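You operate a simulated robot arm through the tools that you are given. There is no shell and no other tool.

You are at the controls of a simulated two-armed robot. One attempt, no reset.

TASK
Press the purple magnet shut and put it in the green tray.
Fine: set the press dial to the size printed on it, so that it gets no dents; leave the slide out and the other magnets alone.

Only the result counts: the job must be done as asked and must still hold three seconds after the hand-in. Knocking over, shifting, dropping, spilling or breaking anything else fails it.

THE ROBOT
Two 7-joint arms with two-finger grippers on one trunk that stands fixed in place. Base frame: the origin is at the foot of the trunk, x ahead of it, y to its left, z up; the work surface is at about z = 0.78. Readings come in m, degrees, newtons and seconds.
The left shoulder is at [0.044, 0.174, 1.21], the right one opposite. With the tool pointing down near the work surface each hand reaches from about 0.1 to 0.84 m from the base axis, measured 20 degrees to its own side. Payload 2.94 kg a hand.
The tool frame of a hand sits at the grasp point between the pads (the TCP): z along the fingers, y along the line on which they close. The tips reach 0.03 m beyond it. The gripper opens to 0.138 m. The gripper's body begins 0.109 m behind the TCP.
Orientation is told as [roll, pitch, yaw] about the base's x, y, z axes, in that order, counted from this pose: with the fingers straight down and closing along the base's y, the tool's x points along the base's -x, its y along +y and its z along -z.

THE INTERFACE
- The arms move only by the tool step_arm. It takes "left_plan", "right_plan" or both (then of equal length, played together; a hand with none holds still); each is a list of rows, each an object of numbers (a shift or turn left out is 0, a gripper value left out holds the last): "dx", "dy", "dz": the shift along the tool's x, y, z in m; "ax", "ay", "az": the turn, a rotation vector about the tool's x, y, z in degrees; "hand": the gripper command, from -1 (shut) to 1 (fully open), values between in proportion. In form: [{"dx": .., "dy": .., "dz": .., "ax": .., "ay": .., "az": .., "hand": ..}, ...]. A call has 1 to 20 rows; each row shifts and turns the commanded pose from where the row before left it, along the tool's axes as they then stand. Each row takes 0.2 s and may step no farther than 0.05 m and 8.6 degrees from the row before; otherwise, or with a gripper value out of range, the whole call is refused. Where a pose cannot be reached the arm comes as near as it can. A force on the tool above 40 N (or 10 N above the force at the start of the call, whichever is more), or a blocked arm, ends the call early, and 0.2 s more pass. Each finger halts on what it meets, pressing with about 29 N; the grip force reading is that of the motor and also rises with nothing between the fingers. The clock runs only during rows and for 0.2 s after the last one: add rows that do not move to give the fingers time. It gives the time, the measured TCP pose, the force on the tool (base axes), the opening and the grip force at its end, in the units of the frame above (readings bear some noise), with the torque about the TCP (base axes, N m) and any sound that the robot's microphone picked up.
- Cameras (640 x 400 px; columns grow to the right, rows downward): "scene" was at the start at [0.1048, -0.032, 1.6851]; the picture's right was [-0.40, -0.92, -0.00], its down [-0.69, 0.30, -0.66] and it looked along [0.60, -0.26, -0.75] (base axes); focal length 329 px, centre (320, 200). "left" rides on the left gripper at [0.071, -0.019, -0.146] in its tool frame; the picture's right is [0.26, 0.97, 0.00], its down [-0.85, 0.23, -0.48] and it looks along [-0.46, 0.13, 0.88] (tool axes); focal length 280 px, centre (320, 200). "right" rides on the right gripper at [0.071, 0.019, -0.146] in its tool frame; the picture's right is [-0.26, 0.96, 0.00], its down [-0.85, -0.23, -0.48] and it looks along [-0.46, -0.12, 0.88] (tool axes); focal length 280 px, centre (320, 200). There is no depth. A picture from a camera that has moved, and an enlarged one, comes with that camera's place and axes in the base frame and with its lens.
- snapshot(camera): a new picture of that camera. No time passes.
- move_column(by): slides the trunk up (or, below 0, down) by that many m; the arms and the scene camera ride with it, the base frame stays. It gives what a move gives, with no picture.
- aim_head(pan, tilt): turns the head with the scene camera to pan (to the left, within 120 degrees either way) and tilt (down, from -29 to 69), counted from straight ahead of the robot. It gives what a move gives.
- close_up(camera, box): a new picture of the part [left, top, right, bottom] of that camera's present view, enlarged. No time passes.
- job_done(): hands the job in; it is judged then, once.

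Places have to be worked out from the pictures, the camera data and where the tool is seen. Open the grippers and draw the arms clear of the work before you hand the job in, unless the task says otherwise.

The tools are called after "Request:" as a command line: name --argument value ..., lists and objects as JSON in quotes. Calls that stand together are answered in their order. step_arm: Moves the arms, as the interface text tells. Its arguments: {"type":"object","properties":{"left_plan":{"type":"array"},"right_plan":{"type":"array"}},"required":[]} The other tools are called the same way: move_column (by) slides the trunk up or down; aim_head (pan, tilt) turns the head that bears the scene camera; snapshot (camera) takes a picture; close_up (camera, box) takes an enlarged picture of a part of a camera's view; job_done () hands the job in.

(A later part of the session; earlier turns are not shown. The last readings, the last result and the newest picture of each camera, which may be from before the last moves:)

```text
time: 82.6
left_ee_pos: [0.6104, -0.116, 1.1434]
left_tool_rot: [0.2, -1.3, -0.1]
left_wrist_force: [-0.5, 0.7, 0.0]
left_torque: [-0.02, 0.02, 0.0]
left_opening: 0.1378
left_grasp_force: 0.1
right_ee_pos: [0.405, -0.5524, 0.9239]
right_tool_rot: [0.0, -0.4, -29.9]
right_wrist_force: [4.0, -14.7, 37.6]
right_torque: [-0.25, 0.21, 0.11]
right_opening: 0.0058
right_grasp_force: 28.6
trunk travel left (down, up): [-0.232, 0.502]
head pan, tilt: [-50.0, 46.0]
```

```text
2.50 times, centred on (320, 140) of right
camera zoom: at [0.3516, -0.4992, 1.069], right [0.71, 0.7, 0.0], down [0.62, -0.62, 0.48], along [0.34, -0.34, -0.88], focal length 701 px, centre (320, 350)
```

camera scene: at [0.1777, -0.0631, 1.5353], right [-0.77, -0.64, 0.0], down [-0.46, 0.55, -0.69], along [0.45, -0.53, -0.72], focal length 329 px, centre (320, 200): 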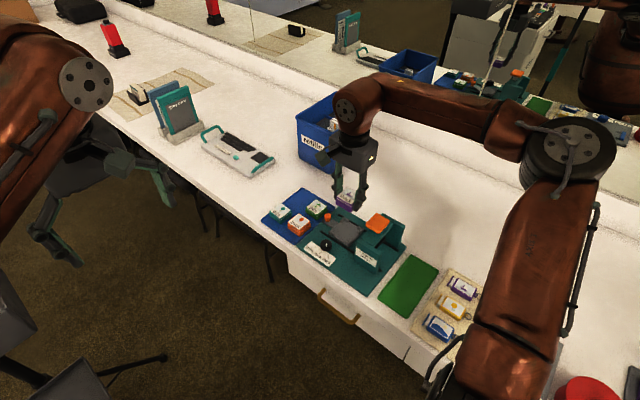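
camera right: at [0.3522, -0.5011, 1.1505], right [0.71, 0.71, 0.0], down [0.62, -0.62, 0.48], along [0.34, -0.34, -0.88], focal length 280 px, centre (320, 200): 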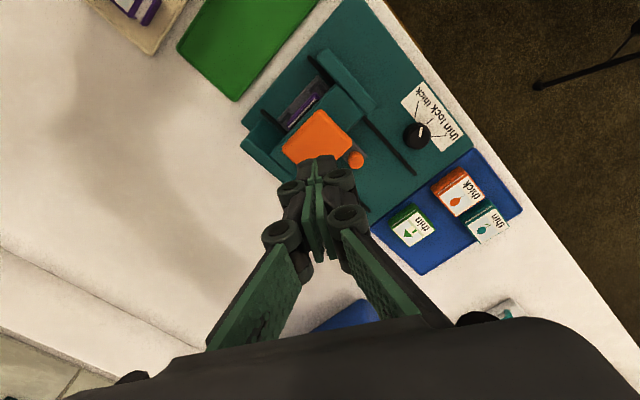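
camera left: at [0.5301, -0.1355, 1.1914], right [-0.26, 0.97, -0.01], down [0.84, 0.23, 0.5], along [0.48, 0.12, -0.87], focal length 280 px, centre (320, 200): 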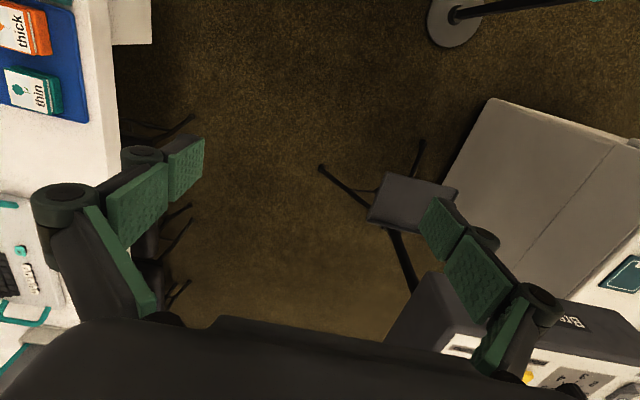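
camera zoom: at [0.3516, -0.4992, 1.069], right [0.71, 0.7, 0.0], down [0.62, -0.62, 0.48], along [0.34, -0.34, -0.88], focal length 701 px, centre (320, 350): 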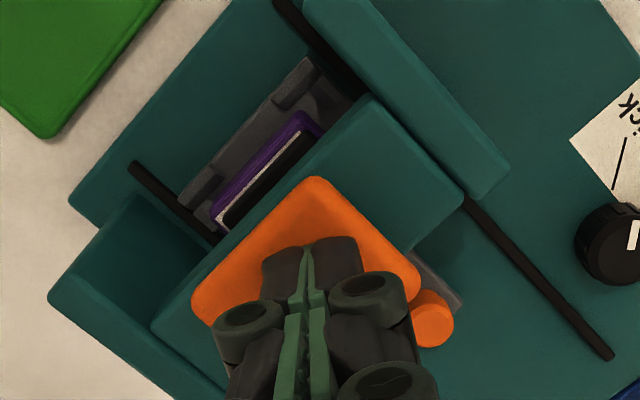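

Resistance is 38 N now, with the press head on the magnet. I look at the magnet's gap and then press a little harder.

Request:
close_up --camera "scene" --box '[380, 220, 430, 255]'

Request:
step_arm --right_plan '[{"dz": 0.002, "hand": -1}, {}]'

Request:
close_up --camera "scene" --box '[380, 220, 430, 255]'

```text
11.43 times, centred on (405, 238) of scene
camera zoom: at [0.175, -0.0618, 1.5362], right [-0.77, -0.64, 0.0], down [-0.46, 0.55, -0.7], along [0.45, -0.53, -0.72], focal length 3760 px, centre (-651, -229)
```

zoom: 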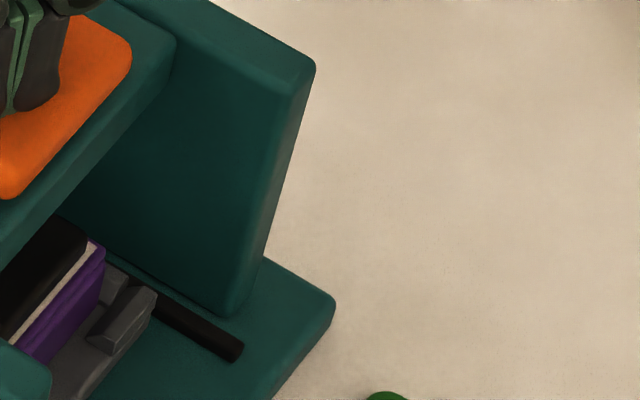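

```text
time: 83.0
left_ee_pos: [0.6109, -0.1157, 1.1441]
left_tool_rot: [0.0, -1.3, 0.0]
left_wrist_force: [1.6, 0.1, 0.2]
left_torque: [0.0, 0.05, -0.01]
left_opening: 0.1381
left_grasp_force: 0.1
right_ee_pos: [0.4052, -0.5511, 0.9247]
right_tool_rot: [0.0, -0.5, -30.0]
right_wrist_force: [-8.6, -1.7, 17.5]
right_torque: [0.02, 0.42, 0.13]
right_opening: 0.0061
right_grasp_force: 28.9
trunk travel left (down, up): [-0.232, 0.502]
head pan, tilt: [-50.0, 46.0]
stopped in row 1 (right hand): the force on the tool passed its limit at 52 N (the readings are from after the stop); the commanded pose is now the measured one
```

```text
11.43 times, centred on (405, 238) of scene
camera zoom: at [0.1755, -0.0619, 1.5355], right [-0.77, -0.64, 0.0], down [-0.46, 0.55, -0.7], along [0.45, -0.53, -0.72], focal length 3760 px, centre (-651, -229)
```

zoom: 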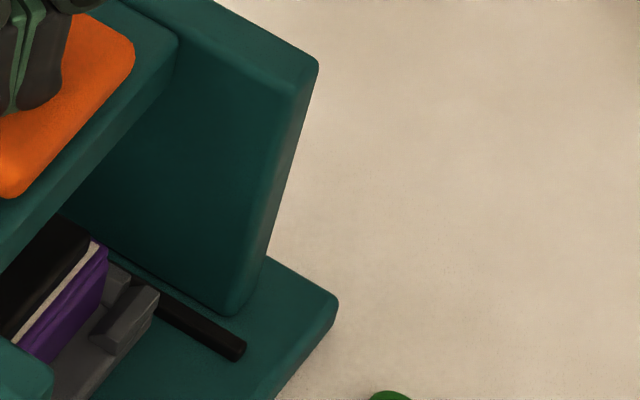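

The pad came to a hard stop (52 N at z 0.924). I lift off the pad and look at the magnet.

Request:
step_arm --right_plan '[{"dz": -0.005, "hand": -1}, {"dz": -0.015}, {"dz": -0.03}, {"dz": -0.03}, {}]'

Request:
close_up --camera "scene" --box '[340, 200, 420, 260]'

Request:
close_up --camera "right" --box '[220, 60, 420, 220]'

```text
time: 84.2
left_ee_pos: [0.6128, -0.1183, 1.1422]
left_tool_rot: [0.1, -1.2, 0.1]
left_wrist_force: [0.2, -0.2, -0.3]
left_torque: [0.0, 0.01, 0.01]
left_opening: 0.138
left_grasp_force: 0.1
right_ee_pos: [0.4071, -0.5542, 1.0019]
right_tool_rot: [0.1, -0.4, -30.0]
right_wrist_force: [-0.2, -0.4, 0.1]
right_torque: [0.06, -0.04, 0.02]
right_opening: 0.0
right_grasp_force: 28.5
trunk travel left (down, up): [-0.232, 0.502]
head pan, tilt: [-50.0, 46.0]
```

```text
6.67 times, centred on (380, 230) of scene
camera zoom: at [0.1778, -0.0639, 1.5353], right [-0.77, -0.64, 0.0], down [-0.46, 0.55, -0.69], along [0.45, -0.53, -0.72], focal length 2193 px, centre (-80, 0)
```

zoom: 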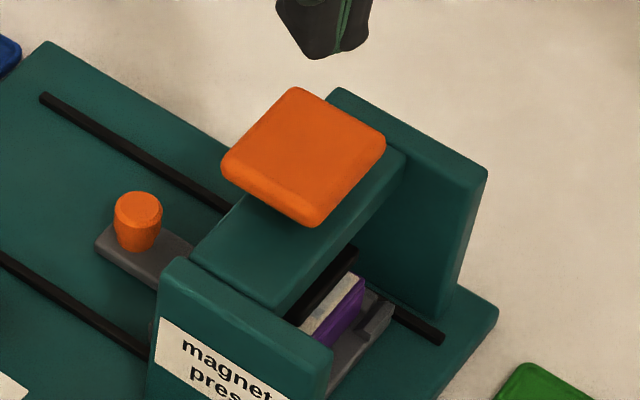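

```text
2.50 times, centred on (320, 140) of right
camera zoom: at [0.353, -0.5011, 1.1475], right [0.71, 0.7, 0.0], down [0.62, -0.62, 0.48], along [0.34, -0.34, -0.88], focal length 701 px, centre (320, 350)
```

zoom: 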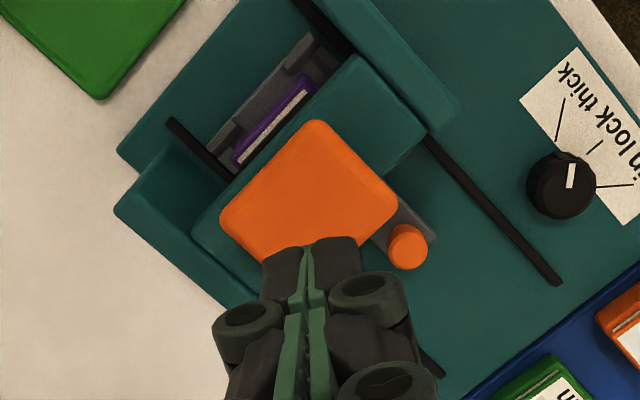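

The magnet now looks solid purple under its picture (no gap), and the pad sprang back. I open and go back to the peg at about [0.467, -0.5545] to draw the slide out.

Request:
step_arm --right_plan '[{"ay": 0.4}, {"dx": -0.0173, "dy": 0.01, "hand": -0.5}, {"dx": -0.0173, "dy": 0.01}, {"dx": -0.0173, "dy": 0.01}, {"dz": 0.03}, {"dz": 0.03}, {"dz": 0.03}, {"dz": 0.035}, {}, {}]'

Request:
close_up --camera "right" --box '[220, 80, 420, 240]'

Request:
close_up --camera "scene" --box '[320, 180, 440, 260]'

```text
time: 86.4
left_ee_pos: [0.6129, -0.1164, 1.1428]
left_tool_rot: [0.1, -1.2, 0.0]
left_wrist_force: [-0.6, 0.1, -0.5]
left_torque: [0.02, -0.01, -0.02]
left_opening: 0.1382
left_grasp_force: 0.1
right_ee_pos: [0.4675, -0.554, 0.8779]
right_tool_rot: [0.0, 0.0, -30.0]
right_wrist_force: [-0.1, 0.3, 0.4]
right_torque: [0.01, 0.03, -0.01]
right_opening: 0.0343
right_grasp_force: 0.0
trunk travel left (down, up): [-0.232, 0.502]
head pan, tilt: [-50.0, 46.0]
```

```text
2.50 times, centred on (320, 160) of right
camera zoom: at [0.4161, -0.5011, 1.0219], right [0.71, 0.71, 0.0], down [0.62, -0.62, 0.48], along [0.34, -0.34, -0.88], focal length 701 px, centre (320, 300)
```

zoom: 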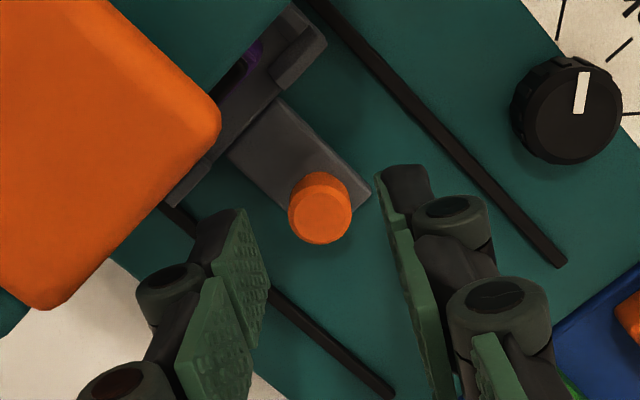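

```text
5.00 times, centred on (380, 220) of scene
camera zoom: at [0.1777, -0.0636, 1.5353], right [-0.77, -0.64, 0.0], down [-0.46, 0.55, -0.69], along [0.45, -0.53, -0.72], focal length 1645 px, centre (20, 100)
```

zoom: 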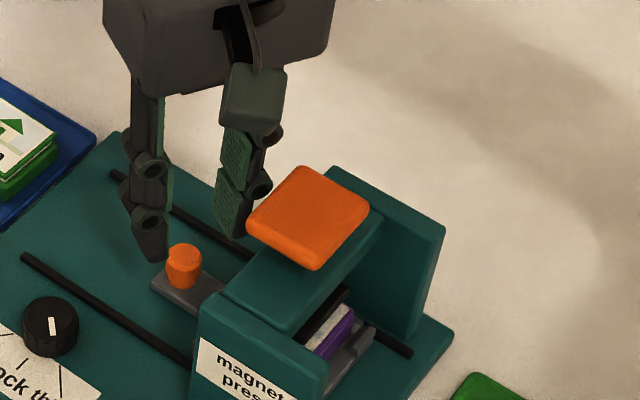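

The peg is at [0.4695, -0.554], within 2 mm of the TCP. I go down to z 0.84 and grip it.

Request:
step_arm --right_plan '[{"dx": -0.0017, "dy": 0.001}, {"dz": 0.015}, {"dz": 0.013}, {"dz": 0.009}, {}, {"hand": -1}, {}, {}]'

```text
time: 88.2
left_ee_pos: [0.6119, -0.1186, 1.142]
left_tool_rot: [0.2, -1.2, 0.0]
left_wrist_force: [0.6, -0.1, 0.2]
left_torque: [-0.01, -0.03, 0.04]
left_opening: 0.1379
left_grasp_force: 0.1
right_ee_pos: [0.4698, -0.5555, 0.8374]
right_tool_rot: [0.0, -0.1, -30.1]
right_wrist_force: [-2.0, -27.4, 6.5]
right_torque: [-0.63, 0.57, -0.33]
right_opening: 0.0193
right_grasp_force: 43.4
trunk travel left (down, up): [-0.232, 0.502]
head pan, tilt: [-50.0, 46.0]
```

Gripped, with some sideways load; I ease 1.5 mm toward -y and then draw the slide out by 40 mm.

Request:
step_arm --right_plan '[{"dx": -0.0007, "dy": -0.0013, "hand": -1}, {}, {"dx": -0.00866, "dy": 0.005}, {"dx": -0.00866, "dy": 0.005}, {"dx": -0.00866, "dy": 0.005}, {"dx": -0.00866, "dy": 0.005}, {}]'

Request:
close_up --camera "scene" --box '[310, 180, 430, 260]'

```text
time: 89.8
left_ee_pos: [0.613, -0.119, 1.1427]
left_tool_rot: [0.2, -1.0, 0.0]
left_wrist_force: [0.4, -0.2, -0.5]
left_torque: [-0.05, 0.01, -0.03]
left_opening: 0.1379
left_grasp_force: 0.0
right_ee_pos: [0.5078, -0.5562, 0.8392]
right_tool_rot: [0.0, 0.1, -30.0]
right_wrist_force: [0.0, -20.0, -6.0]
right_torque: [-0.4, 0.17, -0.12]
right_opening: 0.0189
right_grasp_force: 44.0
trunk travel left (down, up): [-0.232, 0.502]
head pan, tilt: [-50.0, 46.0]
```

```text
5.00 times, centred on (370, 220) of scene
camera zoom: at [0.1784, -0.0724, 1.5353], right [-0.77, -0.64, 0.0], down [-0.46, 0.56, -0.69], along [0.45, -0.53, -0.72], focal length 1645 px, centre (70, 100)
```

zoom: 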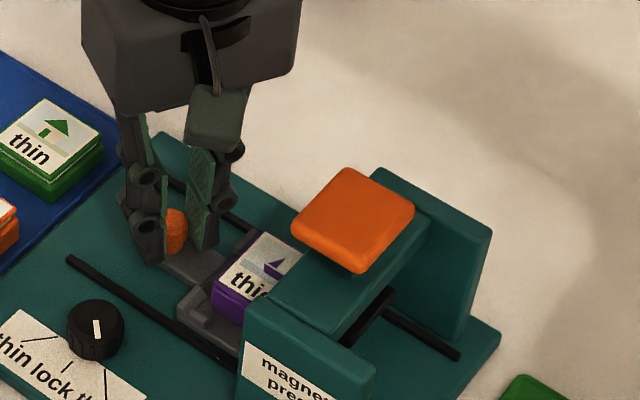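

The slide comes out with the magnet. I continue the remaining 50 mm to its original outer position.

Request:
step_arm --right_plan '[{"dx": -0.0091, "dy": 0.0042, "hand": -1}, {"dx": -0.00866, "dy": 0.005}, {"dx": -0.00866, "dy": 0.005}, {"dx": -0.00866, "dy": 0.005}, {"dx": -0.00866, "dy": 0.005}, {}, {}]'

Request:
close_up --camera "scene" --box '[310, 180, 430, 260]'

Request:
snapshot --camera "right"

```text
time: 91.4
left_ee_pos: [0.6123, -0.1183, 1.1417]
left_tool_rot: [0.2, -1.2, 0.1]
left_wrist_force: [0.1, -0.5, 0.2]
left_torque: [0.02, 0.02, -0.03]
left_opening: 0.1382
left_grasp_force: 0.2
right_ee_pos: [0.5568, -0.5554, 0.8396]
right_tool_rot: [0.2, 0.2, -29.9]
right_wrist_force: [-8.4, 3.2, -10.5]
right_torque: [0.43, 0.77, 0.09]
right_opening: 0.0191
right_grasp_force: 44.2
trunk travel left (down, up): [-0.232, 0.502]
head pan, tilt: [-50.0, 46.0]
```

```text
5.00 times, centred on (370, 220) of scene
camera zoom: at [0.1778, -0.0646, 1.5353], right [-0.77, -0.64, 0.0], down [-0.46, 0.55, -0.69], along [0.45, -0.53, -0.72], focal length 1645 px, centre (70, 100)
```

zoom: 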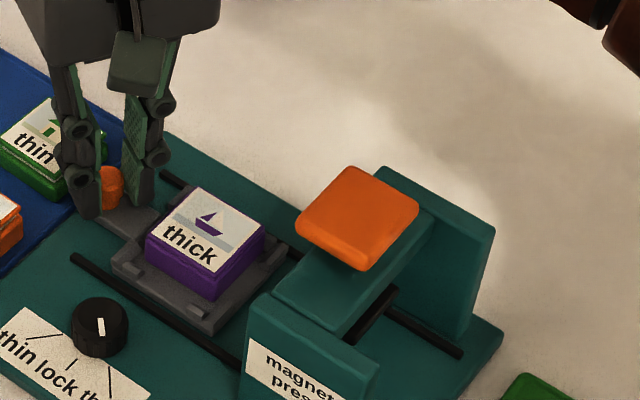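

```text
taken
camera right: at [0.5057, -0.5032, 0.984], right [0.71, 0.71, 0.0], down [0.62, -0.62, 0.47], along [0.33, -0.33, -0.88], focal length 280 px, centre (320, 200)
```

right: 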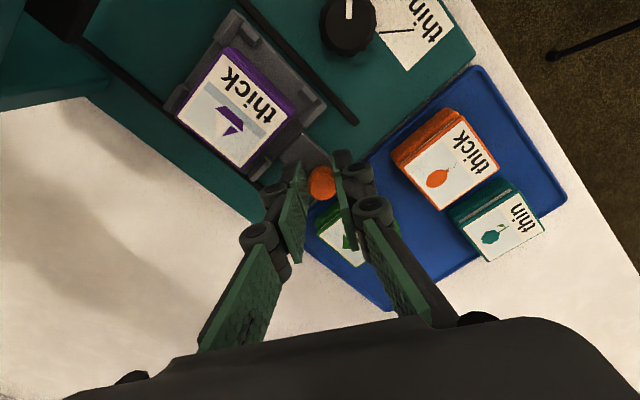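

The slide is out and the magnet looks shut. I give a last 2 mm pull to be sure it is at its outer end and zoom in on the magnet.

Request:
step_arm --right_plan '[{"dx": -0.0017, "dy": 0.001, "dz": 0.0004, "hand": -1}, {}]'

Request:
close_up --camera "scene" --box '[325, 205, 375, 240]'

Request:
close_up --camera "right" --box '[150, 0, 330, 200]'

```text
time: 92.0
left_ee_pos: [0.612, -0.1162, 1.1423]
left_tool_rot: [0.1, -1.2, 0.1]
left_wrist_force: [-0.8, 0.1, 0.0]
left_torque: [0.0, 0.0, 0.02]
left_opening: 0.138
left_grasp_force: 0.0
right_ee_pos: [0.558, -0.5558, 0.8382]
right_tool_rot: [0.0, 0.2, -30.1]
right_wrist_force: [-23.3, 6.3, -14.5]
right_torque: [0.22, 0.58, -0.02]
right_opening: 0.019
right_grasp_force: 44.1
trunk travel left (down, up): [-0.232, 0.502]
head pan, tilt: [-50.0, 46.0]
```

```text
11.43 times, centred on (350, 222) of scene
camera zoom: at [0.1761, -0.0644, 1.5354], right [-0.77, -0.64, 0.0], down [-0.46, 0.55, -0.69], along [0.45, -0.53, -0.72], focal length 3760 px, centre (-23, -57)
```

zoom: 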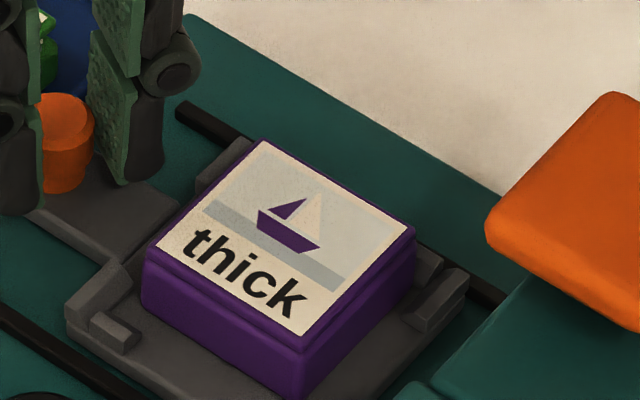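

```text
2.00 times, centred on (240, 100) of right
camera zoom: at [0.5065, -0.5028, 0.984], right [0.71, 0.71, 0.0], down [0.62, -0.62, 0.47], along [0.33, -0.34, -0.88], focal length 561 px, centre (480, 400)
```

zoom: 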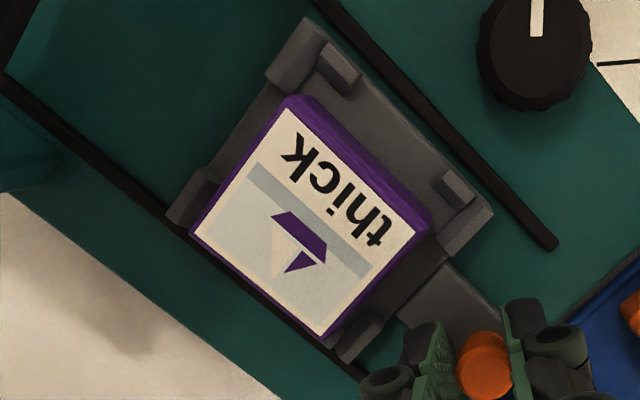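

The magnet is fully shut with no gap or dents, and the slide is at its outer stop. I ease off, release the peg and lift clear.

Request:
step_arm --right_plan '[{"dx": 0.0016, "dy": -0.0009, "hand": -1}, {}, {"hand": -0.55}, {}, {}, {"dz": -0.01}, {"dz": -0.025}, {"dz": -0.04}, {"dz": -0.04}, {}]'

Request:
close_up --camera "scene" --box '[310, 190, 410, 260]'

```text
time: 94.2
left_ee_pos: [0.6127, -0.1174, 1.141]
left_tool_rot: [0.1, -1.1, 0.0]
left_wrist_force: [0.0, -0.5, -0.5]
left_torque: [-0.01, 0.02, -0.04]
left_opening: 0.1379
left_grasp_force: 0.0
right_ee_pos: [0.557, -0.5551, 0.9555]
right_tool_rot: [0.1, 0.1, -29.9]
right_wrist_force: [0.0, 0.3, -1.5]
right_torque: [0.04, 0.01, 0.0]
right_opening: 0.0309
right_grasp_force: 0.0
trunk travel left (down, up): [-0.232, 0.502]
head pan, tilt: [-50.0, 46.0]
```

```text
5.71 times, centred on (360, 225) of scene
camera zoom: at [0.1779, -0.0644, 1.5353], right [-0.77, -0.64, 0.0], down [-0.46, 0.55, -0.69], along [0.45, -0.53, -0.72], focal length 1880 px, centre (91, 57)
```

zoom: 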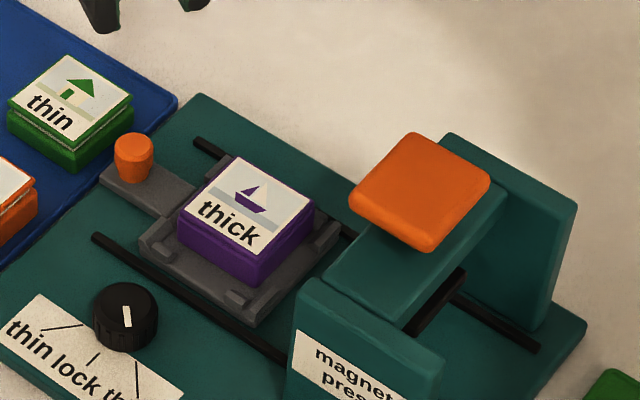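

Slide out, magnet shut. I turn back to yaw -90, open to about 64 mm and move above the magnet.

Request:
step_arm --right_plan '[{"az": 7.5, "hand": -0.07}, {"az": 7.5}, {"az": 7.5}, {"az": 7.5}, {"az": 7.5}, {"az": 7.5}, {"az": 7.5}, {"az": 7.5}, {"dy": -0.0157, "dx": -0.0005}, {"dy": -0.0157, "dx": -0.0005}, {"dy": -0.0157, "dx": -0.0005}, {"dy": -0.0157, "dx": -0.0005}, {}, {}]'

Request:
close_up --camera "right" --box '[230, 60, 410, 220]'

Request:
snapshot --camera "scene"

```text
time: 97.2
left_ee_pos: [0.6129, -0.1158, 1.1415]
left_tool_rot: [0.1, -1.2, 0.1]
left_wrist_force: [0.4, 0.2, 0.0]
left_torque: [-0.01, -0.01, 0.02]
left_opening: 0.1382
left_grasp_force: 0.0
right_ee_pos: [0.4946, -0.5563, 0.9551]
right_tool_rot: [-0.1, 0.1, -90.0]
right_wrist_force: [-0.4, -0.4, 0.8]
right_torque: [0.03, 0.01, 0.0]
right_opening: 0.0644
right_grasp_force: 0.0
trunk travel left (down, up): [-0.232, 0.502]
head pan, tilt: [-50.0, 46.0]
```

```text
2.50 times, centred on (320, 140) of right
camera zoom: at [0.5144, -0.486, 1.1], right [0.97, -0.26, 0.0], down [-0.23, -0.85, 0.47], along [-0.12, -0.46, -0.88], focal length 701 px, centre (320, 350)
```

zoom: 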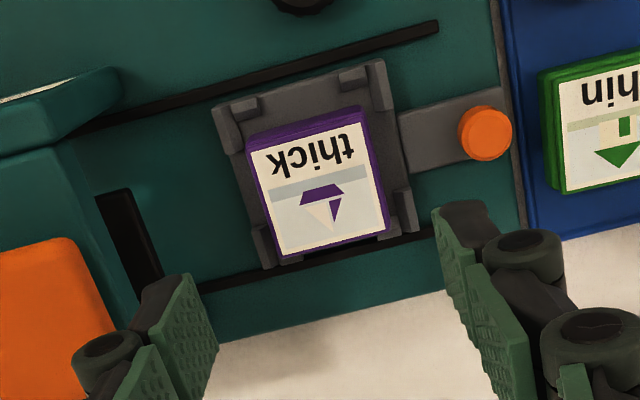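

```text
taken
camera scene: at [0.1772, -0.0635, 1.5355], right [-0.77, -0.64, 0.0], down [-0.46, 0.55, -0.69], along [0.45, -0.53, -0.72], focal length 329 px, centre (320, 200)
```

scene: 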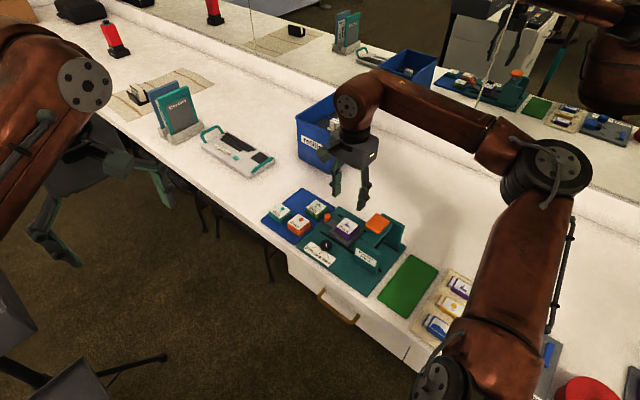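

The magnet is centred near [0.494, -0.561]. I narrow slightly to 60 mm and lower so the fingers pass between the corner posts.

Request:
step_arm --right_plan '[{"dx": -0.0017, "hand": -0.13}, {"dz": 0.03}, {"dz": 0.03}, {"dz": 0.025}, {"dz": 0.02}, {"dz": 0.009}, {}, {}]'

Request:
close_up --camera "right" --box '[230, 80, 410, 240]'

Request:
close_up --camera "scene" --box '[310, 190, 390, 250]'

```text
time: 99.0
left_ee_pos: [0.6118, -0.1162, 1.1417]
left_tool_rot: [0.2, -1.2, 0.0]
left_wrist_force: [-0.1, 1.2, -0.1]
left_torque: [0.0, -0.01, -0.03]
left_opening: 0.1381
left_grasp_force: 0.0
right_ee_pos: [0.4955, -0.5596, 0.8408]
right_tool_rot: [-0.1, 0.1, -90.0]
right_wrist_force: [0.5, 0.4, -0.3]
right_torque: [-0.04, 0.04, 0.02]
right_opening: 0.06
right_grasp_force: 0.0
trunk travel left (down, up): [-0.232, 0.502]
head pan, tilt: [-50.0, 46.0]
```

```text
2.50 times, centred on (320, 160) of right
camera zoom: at [0.5143, -0.4882, 0.9855], right [0.97, -0.26, 0.0], down [-0.23, -0.85, 0.47], along [-0.12, -0.46, -0.88], focal length 701 px, centre (320, 300)
```

zoom: 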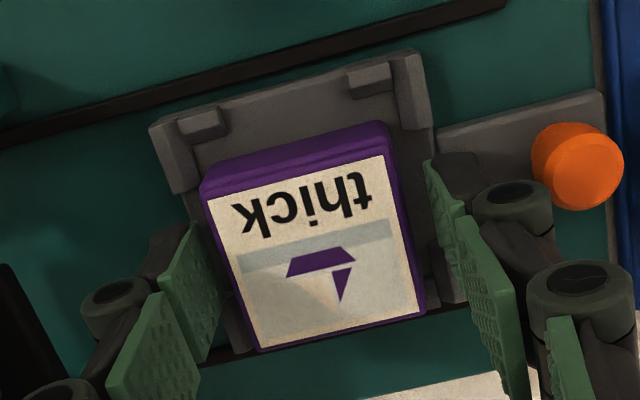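

```text
6.67 times, centred on (350, 220) of scene
camera zoom: at [0.1775, -0.0638, 1.5354], right [-0.77, -0.64, 0.0], down [-0.46, 0.55, -0.69], along [0.45, -0.53, -0.72], focal length 2193 px, centre (120, 67)
```

zoom: 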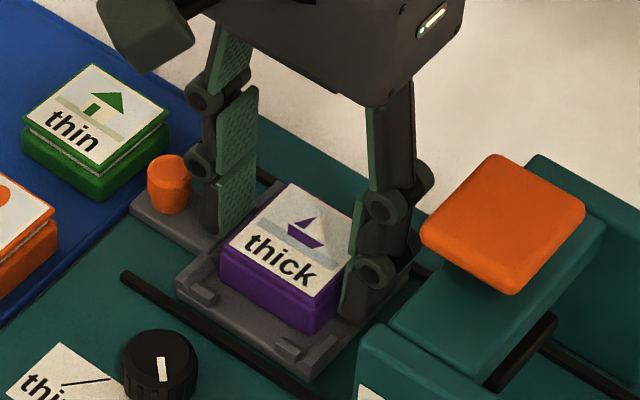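

Fingers are in the gaps between the posts. I go 6 mm lower and close on the magnet.

Request:
step_arm --right_plan '[{"dz": 0.004}, {"dz": 0.0025}, {}, {"hand": -1}, {}, {}, {}]'

Request:
close_up --camera "scene" --box '[310, 190, 390, 250]'

```text
time: 100.6
left_ee_pos: [0.6125, -0.1182, 1.141]
left_tool_rot: [0.2, -1.2, 0.0]
left_wrist_force: [-0.4, -0.7, 0.5]
left_torque: [-0.02, -0.01, -0.04]
left_opening: 0.1381
left_grasp_force: 0.1
right_ee_pos: [0.4954, -0.5572, 0.8345]
right_tool_rot: [-0.1, 0.1, -90.0]
right_wrist_force: [0.2, 0.6, -0.7]
right_torque: [0.01, -0.01, 0.0]
right_opening: 0.0489
right_grasp_force: 28.6
trunk travel left (down, up): [-0.232, 0.502]
head pan, tilt: [-50.0, 46.0]
```

```text
6.67 times, centred on (350, 220) of scene
camera zoom: at [0.1775, -0.0637, 1.5354], right [-0.77, -0.64, 0.0], down [-0.46, 0.55, -0.69], along [0.45, -0.53, -0.72], focal length 2193 px, centre (120, 67)
```

zoom: 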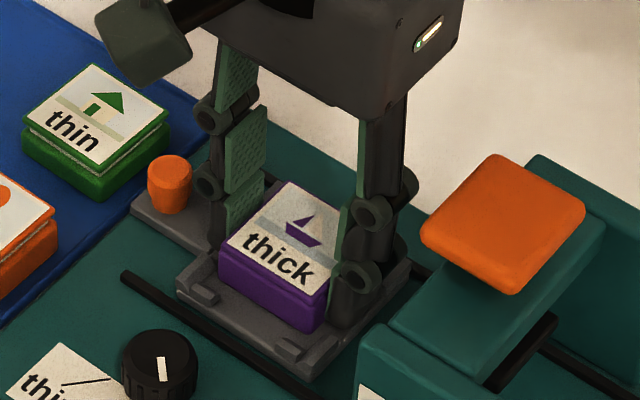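

Gripped at 49 mm. I lift slowly by 20 mm and verify that it holds.

Request:
step_arm --right_plan '[{"dz": -0.003, "hand": -1}, {"dz": -0.004}, {"dz": -0.006}, {"dz": -0.007}, {}]'

Request:
close_up --camera "scene" --box '[310, 190, 390, 250]'

```text
time: 101.8
left_ee_pos: [0.6118, -0.1172, 1.1418]
left_tool_rot: [0.1, -1.2, 0.1]
left_wrist_force: [-0.1, -0.6, 0.0]
left_torque: [-0.04, -0.03, -0.01]
left_opening: 0.1382
left_grasp_force: 0.1
right_ee_pos: [0.496, -0.5603, 0.8544]
right_tool_rot: [0.0, 0.0, -90.0]
right_wrist_force: [0.0, -0.5, -0.7]
right_torque: [0.01, 0.01, -0.02]
right_opening: 0.0488
right_grasp_force: 28.8
trunk travel left (down, up): [-0.232, 0.502]
head pan, tilt: [-50.0, 46.0]
```

```text
6.67 times, centred on (350, 220) of scene
camera zoom: at [0.1777, -0.0639, 1.5354], right [-0.77, -0.64, 0.0], down [-0.46, 0.55, -0.69], along [0.45, -0.53, -0.72], focal length 2193 px, centre (120, 67)
```

zoom: 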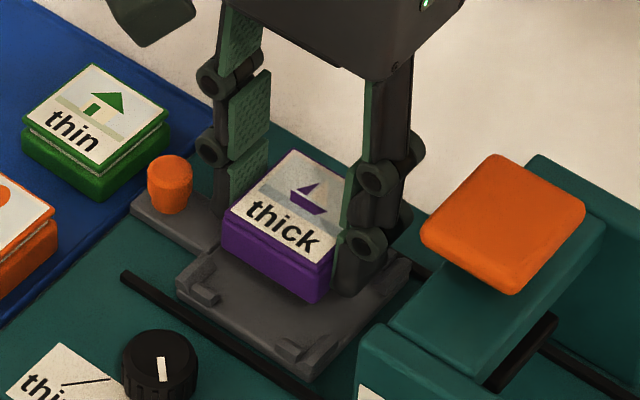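

It holds firmly. I lift to z about 1.0, well above the press pad, and start moving slowly toward the green tray (centre about [0.277, -0.535]).

Request:
step_arm --right_plan '[{"dz": -0.02, "hand": -1}, {"dz": -0.025}, {"dz": -0.03}, {"dz": -0.035}, {"dz": -0.035}, {"dz": -0.01}, {"dy": -0.015}, {"dy": -0.02, "dx": 0.002}, {"dy": -0.02, "dx": 0.002}, {"dy": -0.02, "dx": 0.002}, {"dy": -0.02, "dx": 0.002}, {}, {}]'

Request:
snapshot --camera "right"

Request:
snapshot --camera "scene"

```text
time: 104.6
left_ee_pos: [0.6126, -0.1159, 1.1429]
left_tool_rot: [0.1, -1.2, 0.1]
left_wrist_force: [-0.7, 0.7, 0.5]
left_torque: [-0.02, -0.01, 0.03]
left_opening: 0.138
left_grasp_force: 0.0
right_ee_pos: [0.3986, -0.5502, 1.0092]
right_tool_rot: [0.0, 0.1, -89.9]
right_wrist_force: [-0.5, -0.4, -0.2]
right_torque: [0.01, 0.0, 0.02]
right_opening: 0.0489
right_grasp_force: 28.6
trunk travel left (down, up): [-0.232, 0.502]
head pan, tilt: [-50.0, 46.0]
```

```text
taken
camera right: at [0.418, -0.479, 1.1548], right [0.97, -0.26, 0.0], down [-0.23, -0.85, 0.47], along [-0.12, -0.46, -0.88], focal length 280 px, centre (320, 200)
```

right: 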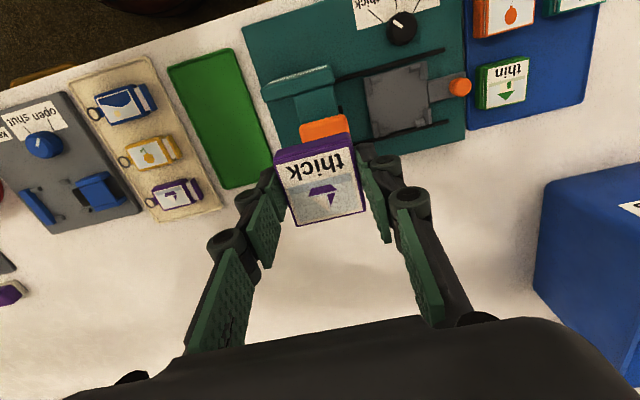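

```text
taken
camera scene: at [0.1771, -0.0636, 1.5354], right [-0.77, -0.64, 0.0], down [-0.46, 0.55, -0.69], along [0.45, -0.53, -0.72], focal length 329 px, centre (320, 200)
```

scene: 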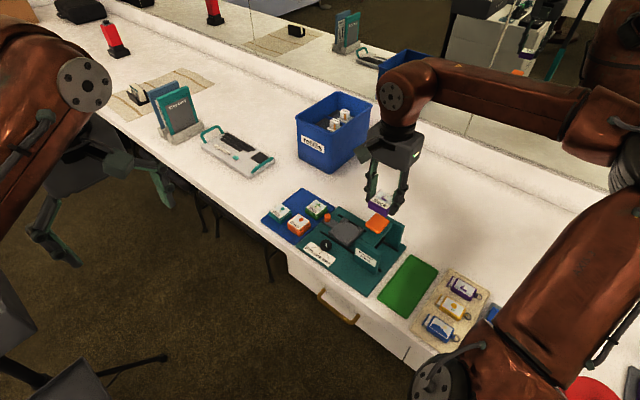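

The press is passed safely. I continue slowly to above the green tray.

Request:
step_arm --right_plan '[{"dy": -0.0175, "dx": 0.0026, "hand": -1}, {"dy": -0.0175, "dx": 0.0026}, {"dy": -0.0175, "dx": 0.0026}, {"dy": -0.0175, "dx": 0.0026}, {"dy": -0.0175, "dx": 0.0026}, {"dy": -0.0175, "dx": 0.0026}, {"dy": -0.0175, "dx": 0.0026}, {}, {}]'

Request:
snapshot --camera "right"

Request:
snapshot --camera "scene"

```text
time: 106.6
left_ee_pos: [0.6124, -0.1165, 1.1428]
left_tool_rot: [0.2, -1.2, 0.1]
left_wrist_force: [-1.1, -0.5, 0.8]
left_torque: [-0.03, -0.01, 0.03]
left_opening: 0.1381
left_grasp_force: 0.2
right_ee_pos: [0.2794, -0.5322, 1.0097]
right_tool_rot: [0.0, 0.2, -90.0]
right_wrist_force: [-0.5, 0.5, 0.2]
right_torque: [0.06, -0.02, -0.05]
right_opening: 0.049
right_grasp_force: 29.0
trunk travel left (down, up): [-0.232, 0.502]
head pan, tilt: [-50.0, 46.0]
```

```text
taken
camera right: at [0.2976, -0.462, 1.1545], right [0.97, -0.26, 0.0], down [-0.23, -0.85, 0.47], along [-0.12, -0.46, -0.88], focal length 280 px, centre (320, 200)
```

right: 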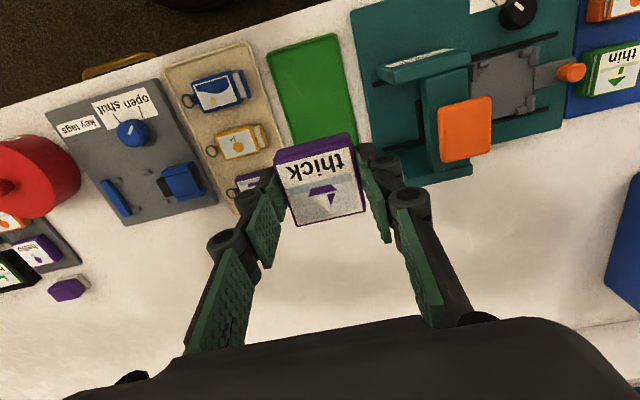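

```text
taken
camera scene: at [0.1771, -0.0635, 1.5355], right [-0.77, -0.64, 0.0], down [-0.46, 0.55, -0.69], along [0.45, -0.53, -0.72], focal length 329 px, centre (320, 200)
```

scene: 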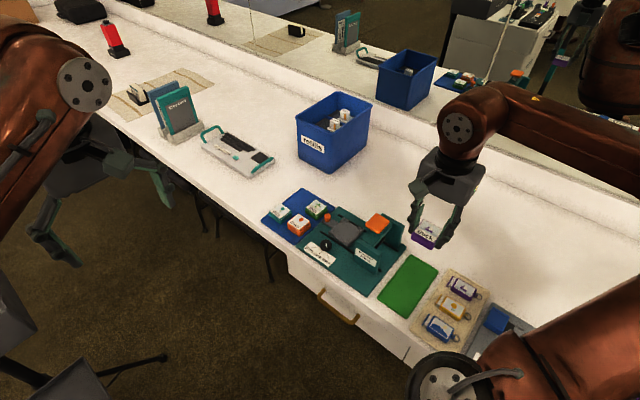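

The magnet hangs over the tray side. Before descending I check how close the upper arm and elbow are to the things on the bench.

Request:
aim_head --pan -75 --tilt 45

Request:
snapshot --camera "scene"

```text
time: 107.5
left_ee_pos: [0.6121, -0.1159, 1.1421]
left_tool_rot: [0.1, -1.2, -0.1]
left_wrist_force: [-0.6, 0.1, 0.1]
left_torque: [0.01, -0.02, 0.0]
left_opening: 0.1381
left_grasp_force: 0.1
right_ee_pos: [0.2784, -0.5322, 1.0096]
right_tool_rot: [0.1, 0.1, -90.1]
right_wrist_force: [-0.5, -0.1, -1.3]
right_torque: [0.04, -0.02, -0.02]
right_opening: 0.049
right_grasp_force: 28.9
trunk travel left (down, up): [-0.232, 0.502]
head pan, tilt: [-75.0, 45.0]
```

```text
taken
camera scene: at [0.1464, -0.0804, 1.5368], right [-0.97, -0.26, 0.0], down [-0.18, 0.68, -0.71], along [0.18, -0.68, -0.71], focal length 329 px, centre (320, 200)
```

scene: 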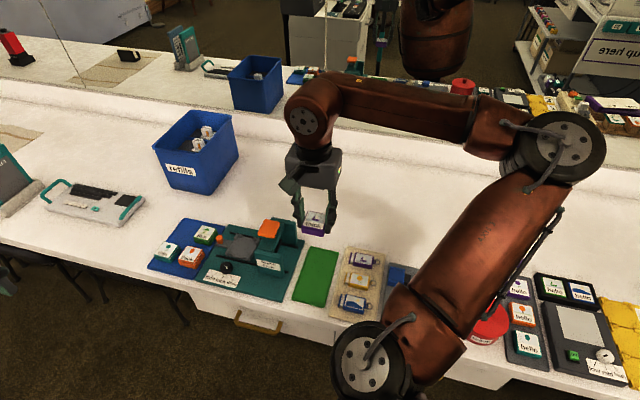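

Elbow and upper arm are well above the bench. I descend toward the tray, first to z about 0.85, centring on x 0.2765.

Request:
step_arm --right_plan '[{"dy": -0.002, "dz": 0.02, "hand": -1}, {"dz": 0.03}, {"dz": 0.03}, {"dz": 0.03}, {"dz": 0.03}, {"dz": 0.02}, {}, {}]'

Request:
close_up --camera "scene" --box '[260, 200, 400, 320]'

Request:
snapshot --camera "right"

```text
time: 109.2
left_ee_pos: [0.6109, -0.1171, 1.1415]
left_tool_rot: [0.1, -1.3, 0.0]
left_wrist_force: [0.3, 1.0, -0.5]
left_torque: [0.02, 0.01, -0.02]
left_opening: 0.1379
left_grasp_force: 0.0
right_ee_pos: [0.2768, -0.5332, 0.8495]
right_tool_rot: [0.0, 0.2, -90.0]
right_wrist_force: [0.0, -0.4, -0.2]
right_torque: [0.04, 0.0, -0.02]
right_opening: 0.049
right_grasp_force: 29.0
trunk travel left (down, up): [-0.232, 0.502]
head pan, tilt: [-75.0, 45.0]
```

```text
3.33 times, centred on (330, 260) of scene
camera zoom: at [0.1466, -0.0805, 1.5368], right [-0.97, -0.26, 0.0], down [-0.18, 0.68, -0.71], along [0.18, -0.68, -0.71], focal length 1097 px, centre (287, 0)
```

zoom: 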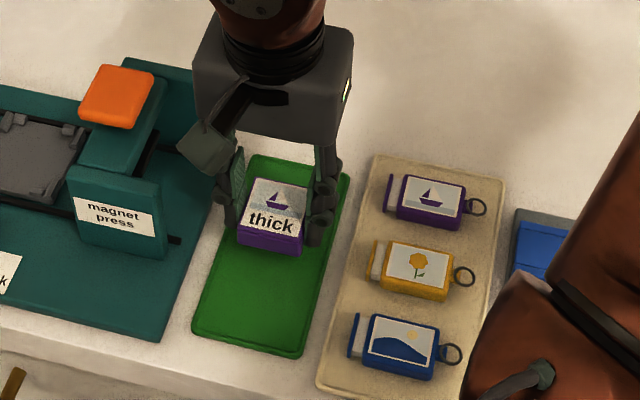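

```text
taken
camera right: at [0.2945, -0.4625, 0.9957], right [0.97, -0.26, 0.0], down [-0.23, -0.85, 0.47], along [-0.12, -0.46, -0.88], focal length 280 px, centre (320, 200)
```

right: 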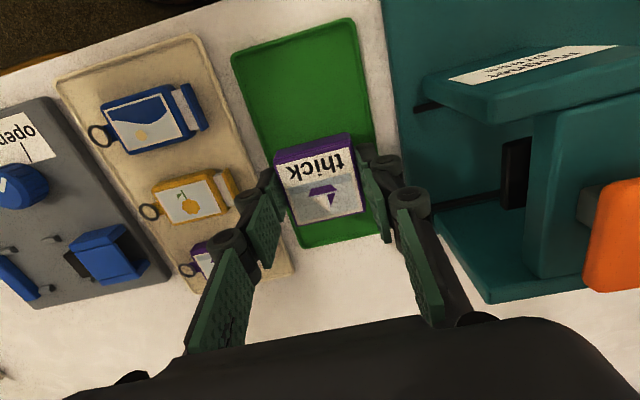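

The magnet is over the middle of the green tray. I lower in small steps until it touches.

Request:
step_arm --right_plan '[{"dz": 0.014, "hand": -1}, {"dz": 0.008}, {"dz": 0.004}, {"dz": 0.002}, {}]'

```text
time: 110.5
left_ee_pos: [0.6111, -0.1162, 1.1426]
left_tool_rot: [0.1, -1.2, 0.0]
left_wrist_force: [-0.7, 0.7, -0.9]
left_torque: [0.0, 0.01, 0.07]
left_opening: 0.1379
left_grasp_force: 0.0
right_ee_pos: [0.2764, -0.5335, 0.8222]
right_tool_rot: [0.0, 0.1, -90.0]
right_wrist_force: [-0.2, 0.4, -0.7]
right_torque: [0.0, -0.03, 0.03]
right_opening: 0.0488
right_grasp_force: 28.5
trunk travel left (down, up): [-0.232, 0.502]
head pan, tilt: [-75.0, 45.0]
```

No contact at z 0.822 yet; I go on in 1.5 mm steps.

Request:
step_arm --right_plan '[{"dz": 0.0015, "hand": -1}, {"dz": 0.0015}, {}]'

Request:
close_up --camera "scene" --box '[290, 220, 370, 290]'

```text
time: 111.2
left_ee_pos: [0.6108, -0.1159, 1.1423]
left_tool_rot: [0.1, -1.2, 0.0]
left_wrist_force: [0.7, 0.4, -0.5]
left_torque: [0.01, 0.0, 0.0]
left_opening: 0.138
left_grasp_force: 0.0
right_ee_pos: [0.2758, -0.5314, 0.819]
right_tool_rot: [0.0, 0.0, -90.0]
right_wrist_force: [-0.1, -0.3, 0.3]
right_torque: [-0.01, 0.0, 0.0]
right_opening: 0.049
right_grasp_force: 28.4
trunk travel left (down, up): [-0.232, 0.502]
head pan, tilt: [-75.0, 45.0]
```

```text
5.71 times, centred on (330, 255) of scene
camera zoom: at [0.1465, -0.0804, 1.5368], right [-0.97, -0.26, 0.0], down [-0.18, 0.68, -0.71], along [0.18, -0.68, -0.71], focal length 1880 px, centre (263, -114)
```

zoom: 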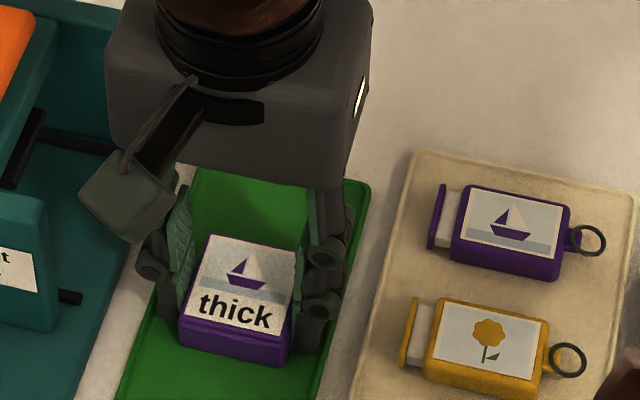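

Still free. I continue in 1.5 mm steps.

Request:
step_arm --right_plan '[{"dz": 0.0015, "hand": -1}, {"dz": 0.0015}, {}]'

```text
time: 112.0
left_ee_pos: [0.6116, -0.1144, 1.1441]
left_tool_rot: [0.0, -1.3, 0.0]
left_wrist_force: [0.1, -0.1, 0.2]
left_torque: [0.0, 0.02, 0.01]
left_opening: 0.1382
left_grasp_force: 0.1
right_ee_pos: [0.275, -0.5316, 0.8163]
right_tool_rot: [0.3, 0.0, -90.1]
right_wrist_force: [1.3, -4.0, 27.2]
right_torque: [-0.11, 0.01, 0.02]
right_opening: 0.0492
right_grasp_force: 28.7
trunk travel left (down, up): [-0.232, 0.502]
head pan, tilt: [-75.0, 45.0]
```

Contact with the tray floor (27 N). I ease up 1.5 mm, open just a few mm so the fingers stay off the rim, and lift straight away.

Request:
step_arm --right_plan '[{"dz": -0.0015, "hand": -1}, {}, {"hand": -0.22}, {}, {}, {"dz": -0.006}, {"dz": -0.01}, {"dz": -0.02}, {"dz": -0.03}, {"dz": -0.04}, {"dz": -0.04}, {}]'

Request:
snapshot --camera "right"

Request:
close_up --camera "scene" --box '[270, 200, 390, 310]'

```text
time: 114.7
left_ee_pos: [0.6121, -0.1166, 1.1421]
left_tool_rot: [0.0, -1.1, 0.0]
left_wrist_force: [-0.3, 0.4, -0.3]
left_torque: [0.04, -0.01, 0.0]
left_opening: 0.1381
left_grasp_force: 0.0
right_ee_pos: [0.2753, -0.5318, 0.9621]
right_tool_rot: [0.0, 0.2, -90.0]
right_wrist_force: [0.4, -0.5, 0.1]
right_torque: [0.01, 0.01, 0.0]
right_opening: 0.0539
right_grasp_force: 0.1
trunk travel left (down, up): [-0.232, 0.502]
head pan, tilt: [-75.0, 45.0]
```

```text
taken
camera right: at [0.2949, -0.4599, 1.1072], right [0.97, -0.26, 0.0], down [-0.23, -0.85, 0.47], along [-0.12, -0.46, -0.88], focal length 280 px, centre (320, 200)
```

right: 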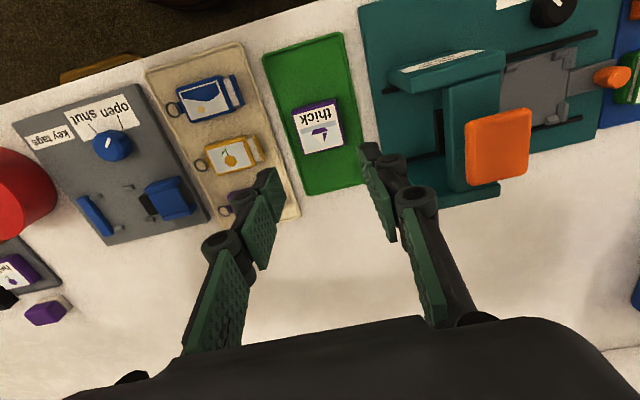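

```text
3.64 times, centred on (330, 255) of scene
camera zoom: at [0.1466, -0.0805, 1.5368], right [-0.97, -0.26, 0.0], down [-0.18, 0.68, -0.71], along [0.18, -0.68, -0.71], focal length 1196 px, centre (284, 0)
```

zoom: 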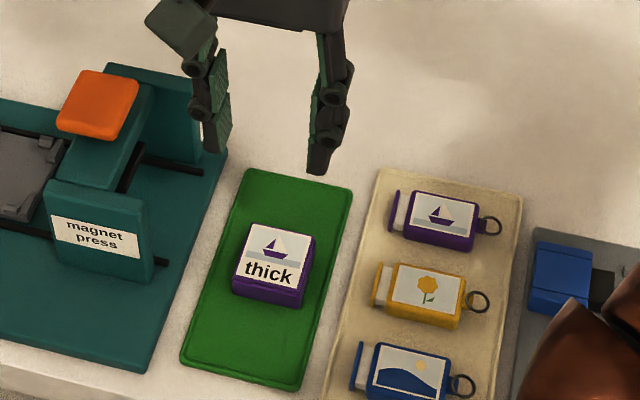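

The magnet lies shut in the green tray. I raise the hand well clear and open it fully, then inspect everything.

Request:
step_arm --right_plan '[{"dz": -0.03}, {"dz": -0.035}, {"dz": -0.035, "hand": 1}, {"dz": -0.035}, {"dz": -0.035}, {"dz": -0.02}, {}, {}, {}]'

Request:
aim_head --pan -50 --tilt 48

Request:
snapshot --camera "scene"

Request:
close_up --camera "scene" --box '[250, 170, 390, 280]'

Request:
close_up --camera "scene" --box '[370, 220, 450, 300]'

Request:
snapshot --camera "right"

```text
time: 116.7
left_ee_pos: [0.6115, -0.1162, 1.142]
left_tool_rot: [0.1, -1.2, 0.1]
left_wrist_force: [-1.2, 0.2, -0.7]
left_torque: [0.01, 0.0, 0.01]
left_opening: 0.138
left_grasp_force: 0.1
right_ee_pos: [0.2773, -0.5305, 1.1539]
right_tool_rot: [0.0, 0.1, -90.0]
right_wrist_force: [-0.2, 0.2, -0.6]
right_torque: [0.01, 0.0, -0.03]
right_opening: 0.138
right_grasp_force: 0.1
trunk travel left (down, up): [-0.232, 0.502]
head pan, tilt: [-75.0, 45.0]
```

```text
time: 117.5
left_ee_pos: [0.6119, -0.1165, 1.1406]
left_tool_rot: [0.1, -1.2, 0.0]
left_wrist_force: [0.1, 0.1, 0.3]
left_torque: [-0.06, -0.02, -0.02]
left_opening: 0.138
left_grasp_force: 0.0
right_ee_pos: [0.2778, -0.5306, 1.1524]
right_tool_rot: [0.0, 0.1, -90.0]
right_wrist_force: [0.3, -0.4, 0.4]
right_torque: [0.0, 0.0, 0.01]
right_opening: 0.1377
right_grasp_force: 0.0
trunk travel left (down, up): [-0.232, 0.502]
head pan, tilt: [-50.0, 48.0]
```

```text
taken
camera scene: at [0.176, -0.0622, 1.5327], right [-0.77, -0.64, 0.0], down [-0.48, 0.57, -0.67], along [0.43, -0.51, -0.74], focal length 329 px, centre (320, 200)
```

scene: 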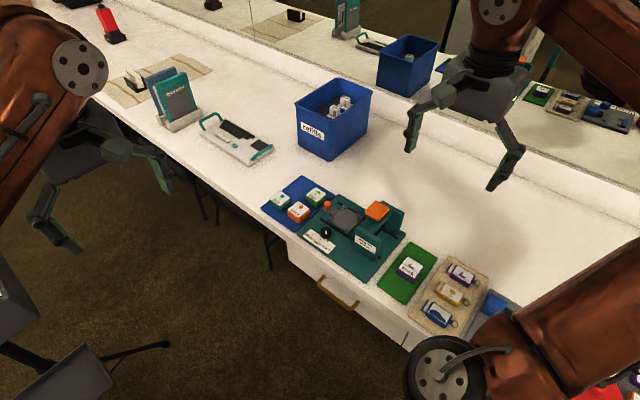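

```text
3.64 times, centred on (320, 225) of scene
camera zoom: at [0.176, -0.0622, 1.5327], right [-0.77, -0.64, 0.0], down [-0.48, 0.57, -0.67], along [0.43, -0.51, -0.74], focal length 1196 px, centre (320, 109)
```

zoom: 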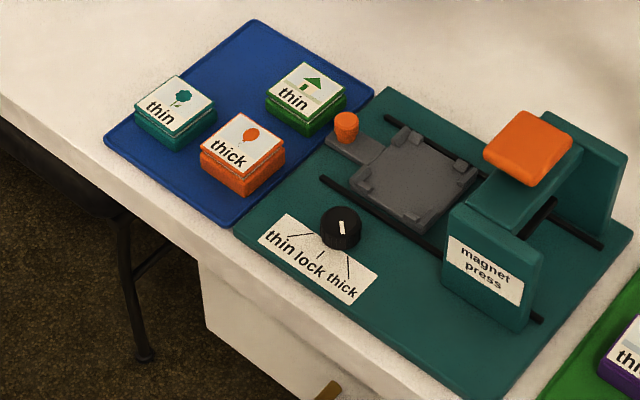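

```text
5.00 times, centred on (410, 260) of scene
camera zoom: at [0.176, -0.0622, 1.5327], right [-0.77, -0.64, 0.0], down [-0.48, 0.57, -0.67], along [0.43, -0.51, -0.74], focal length 1645 px, centre (-130, -100)
```

zoom: 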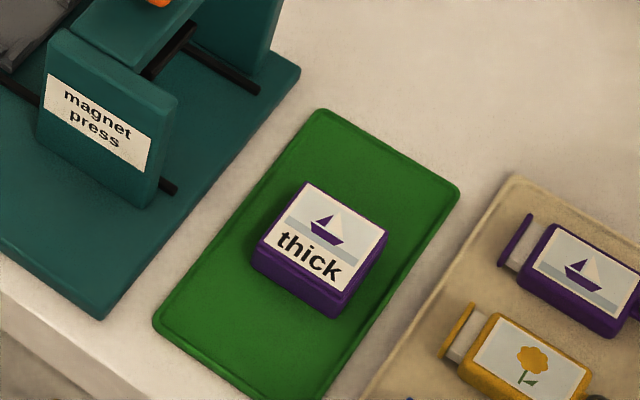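

```text
taken
camera right: at [0.2959, -0.4597, 1.2984], right [0.97, -0.26, 0.0], down [-0.23, -0.85, 0.47], along [-0.12, -0.46, -0.88], focal length 280 px, centre (320, 200)
```

right: 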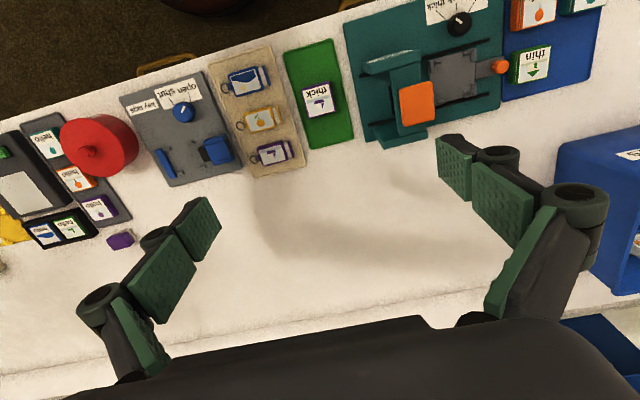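

All looks right: slide out, other magnets in place. One last enlarged look at the purple magnet for a gap or dents.

Request:
close_up --camera "scene" --box '[390, 250, 430, 290]'

Request:
close_up --camera "right" --box '[280, 40, 360, 150]'

```text
10.00 times, centred on (410, 270) of scene
camera zoom: at [0.176, -0.0622, 1.5327], right [-0.77, -0.64, 0.0], down [-0.48, 0.57, -0.67], along [0.43, -0.51, -0.74], focal length 3290 px, centre (-580, -500)
```

zoom: 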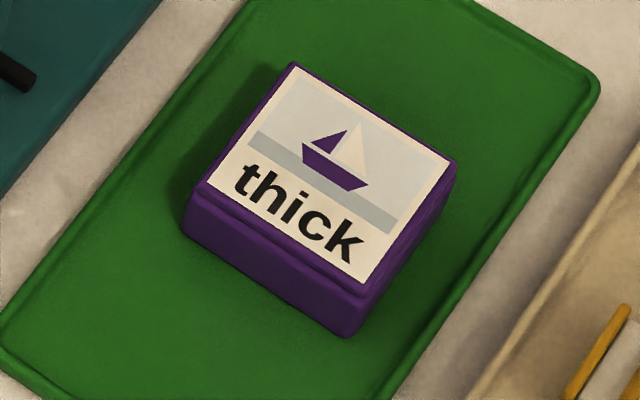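

```text
3.64 times, centred on (320, 95) of right
camera zoom: at [0.2959, -0.4597, 1.2984], right [0.97, -0.26, 0.0], down [-0.23, -0.85, 0.47], along [-0.12, -0.46, -0.88], focal length 1020 px, centre (320, 582)
```

zoom: 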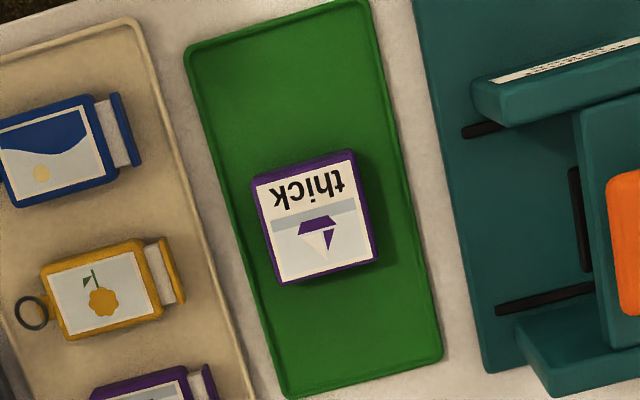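

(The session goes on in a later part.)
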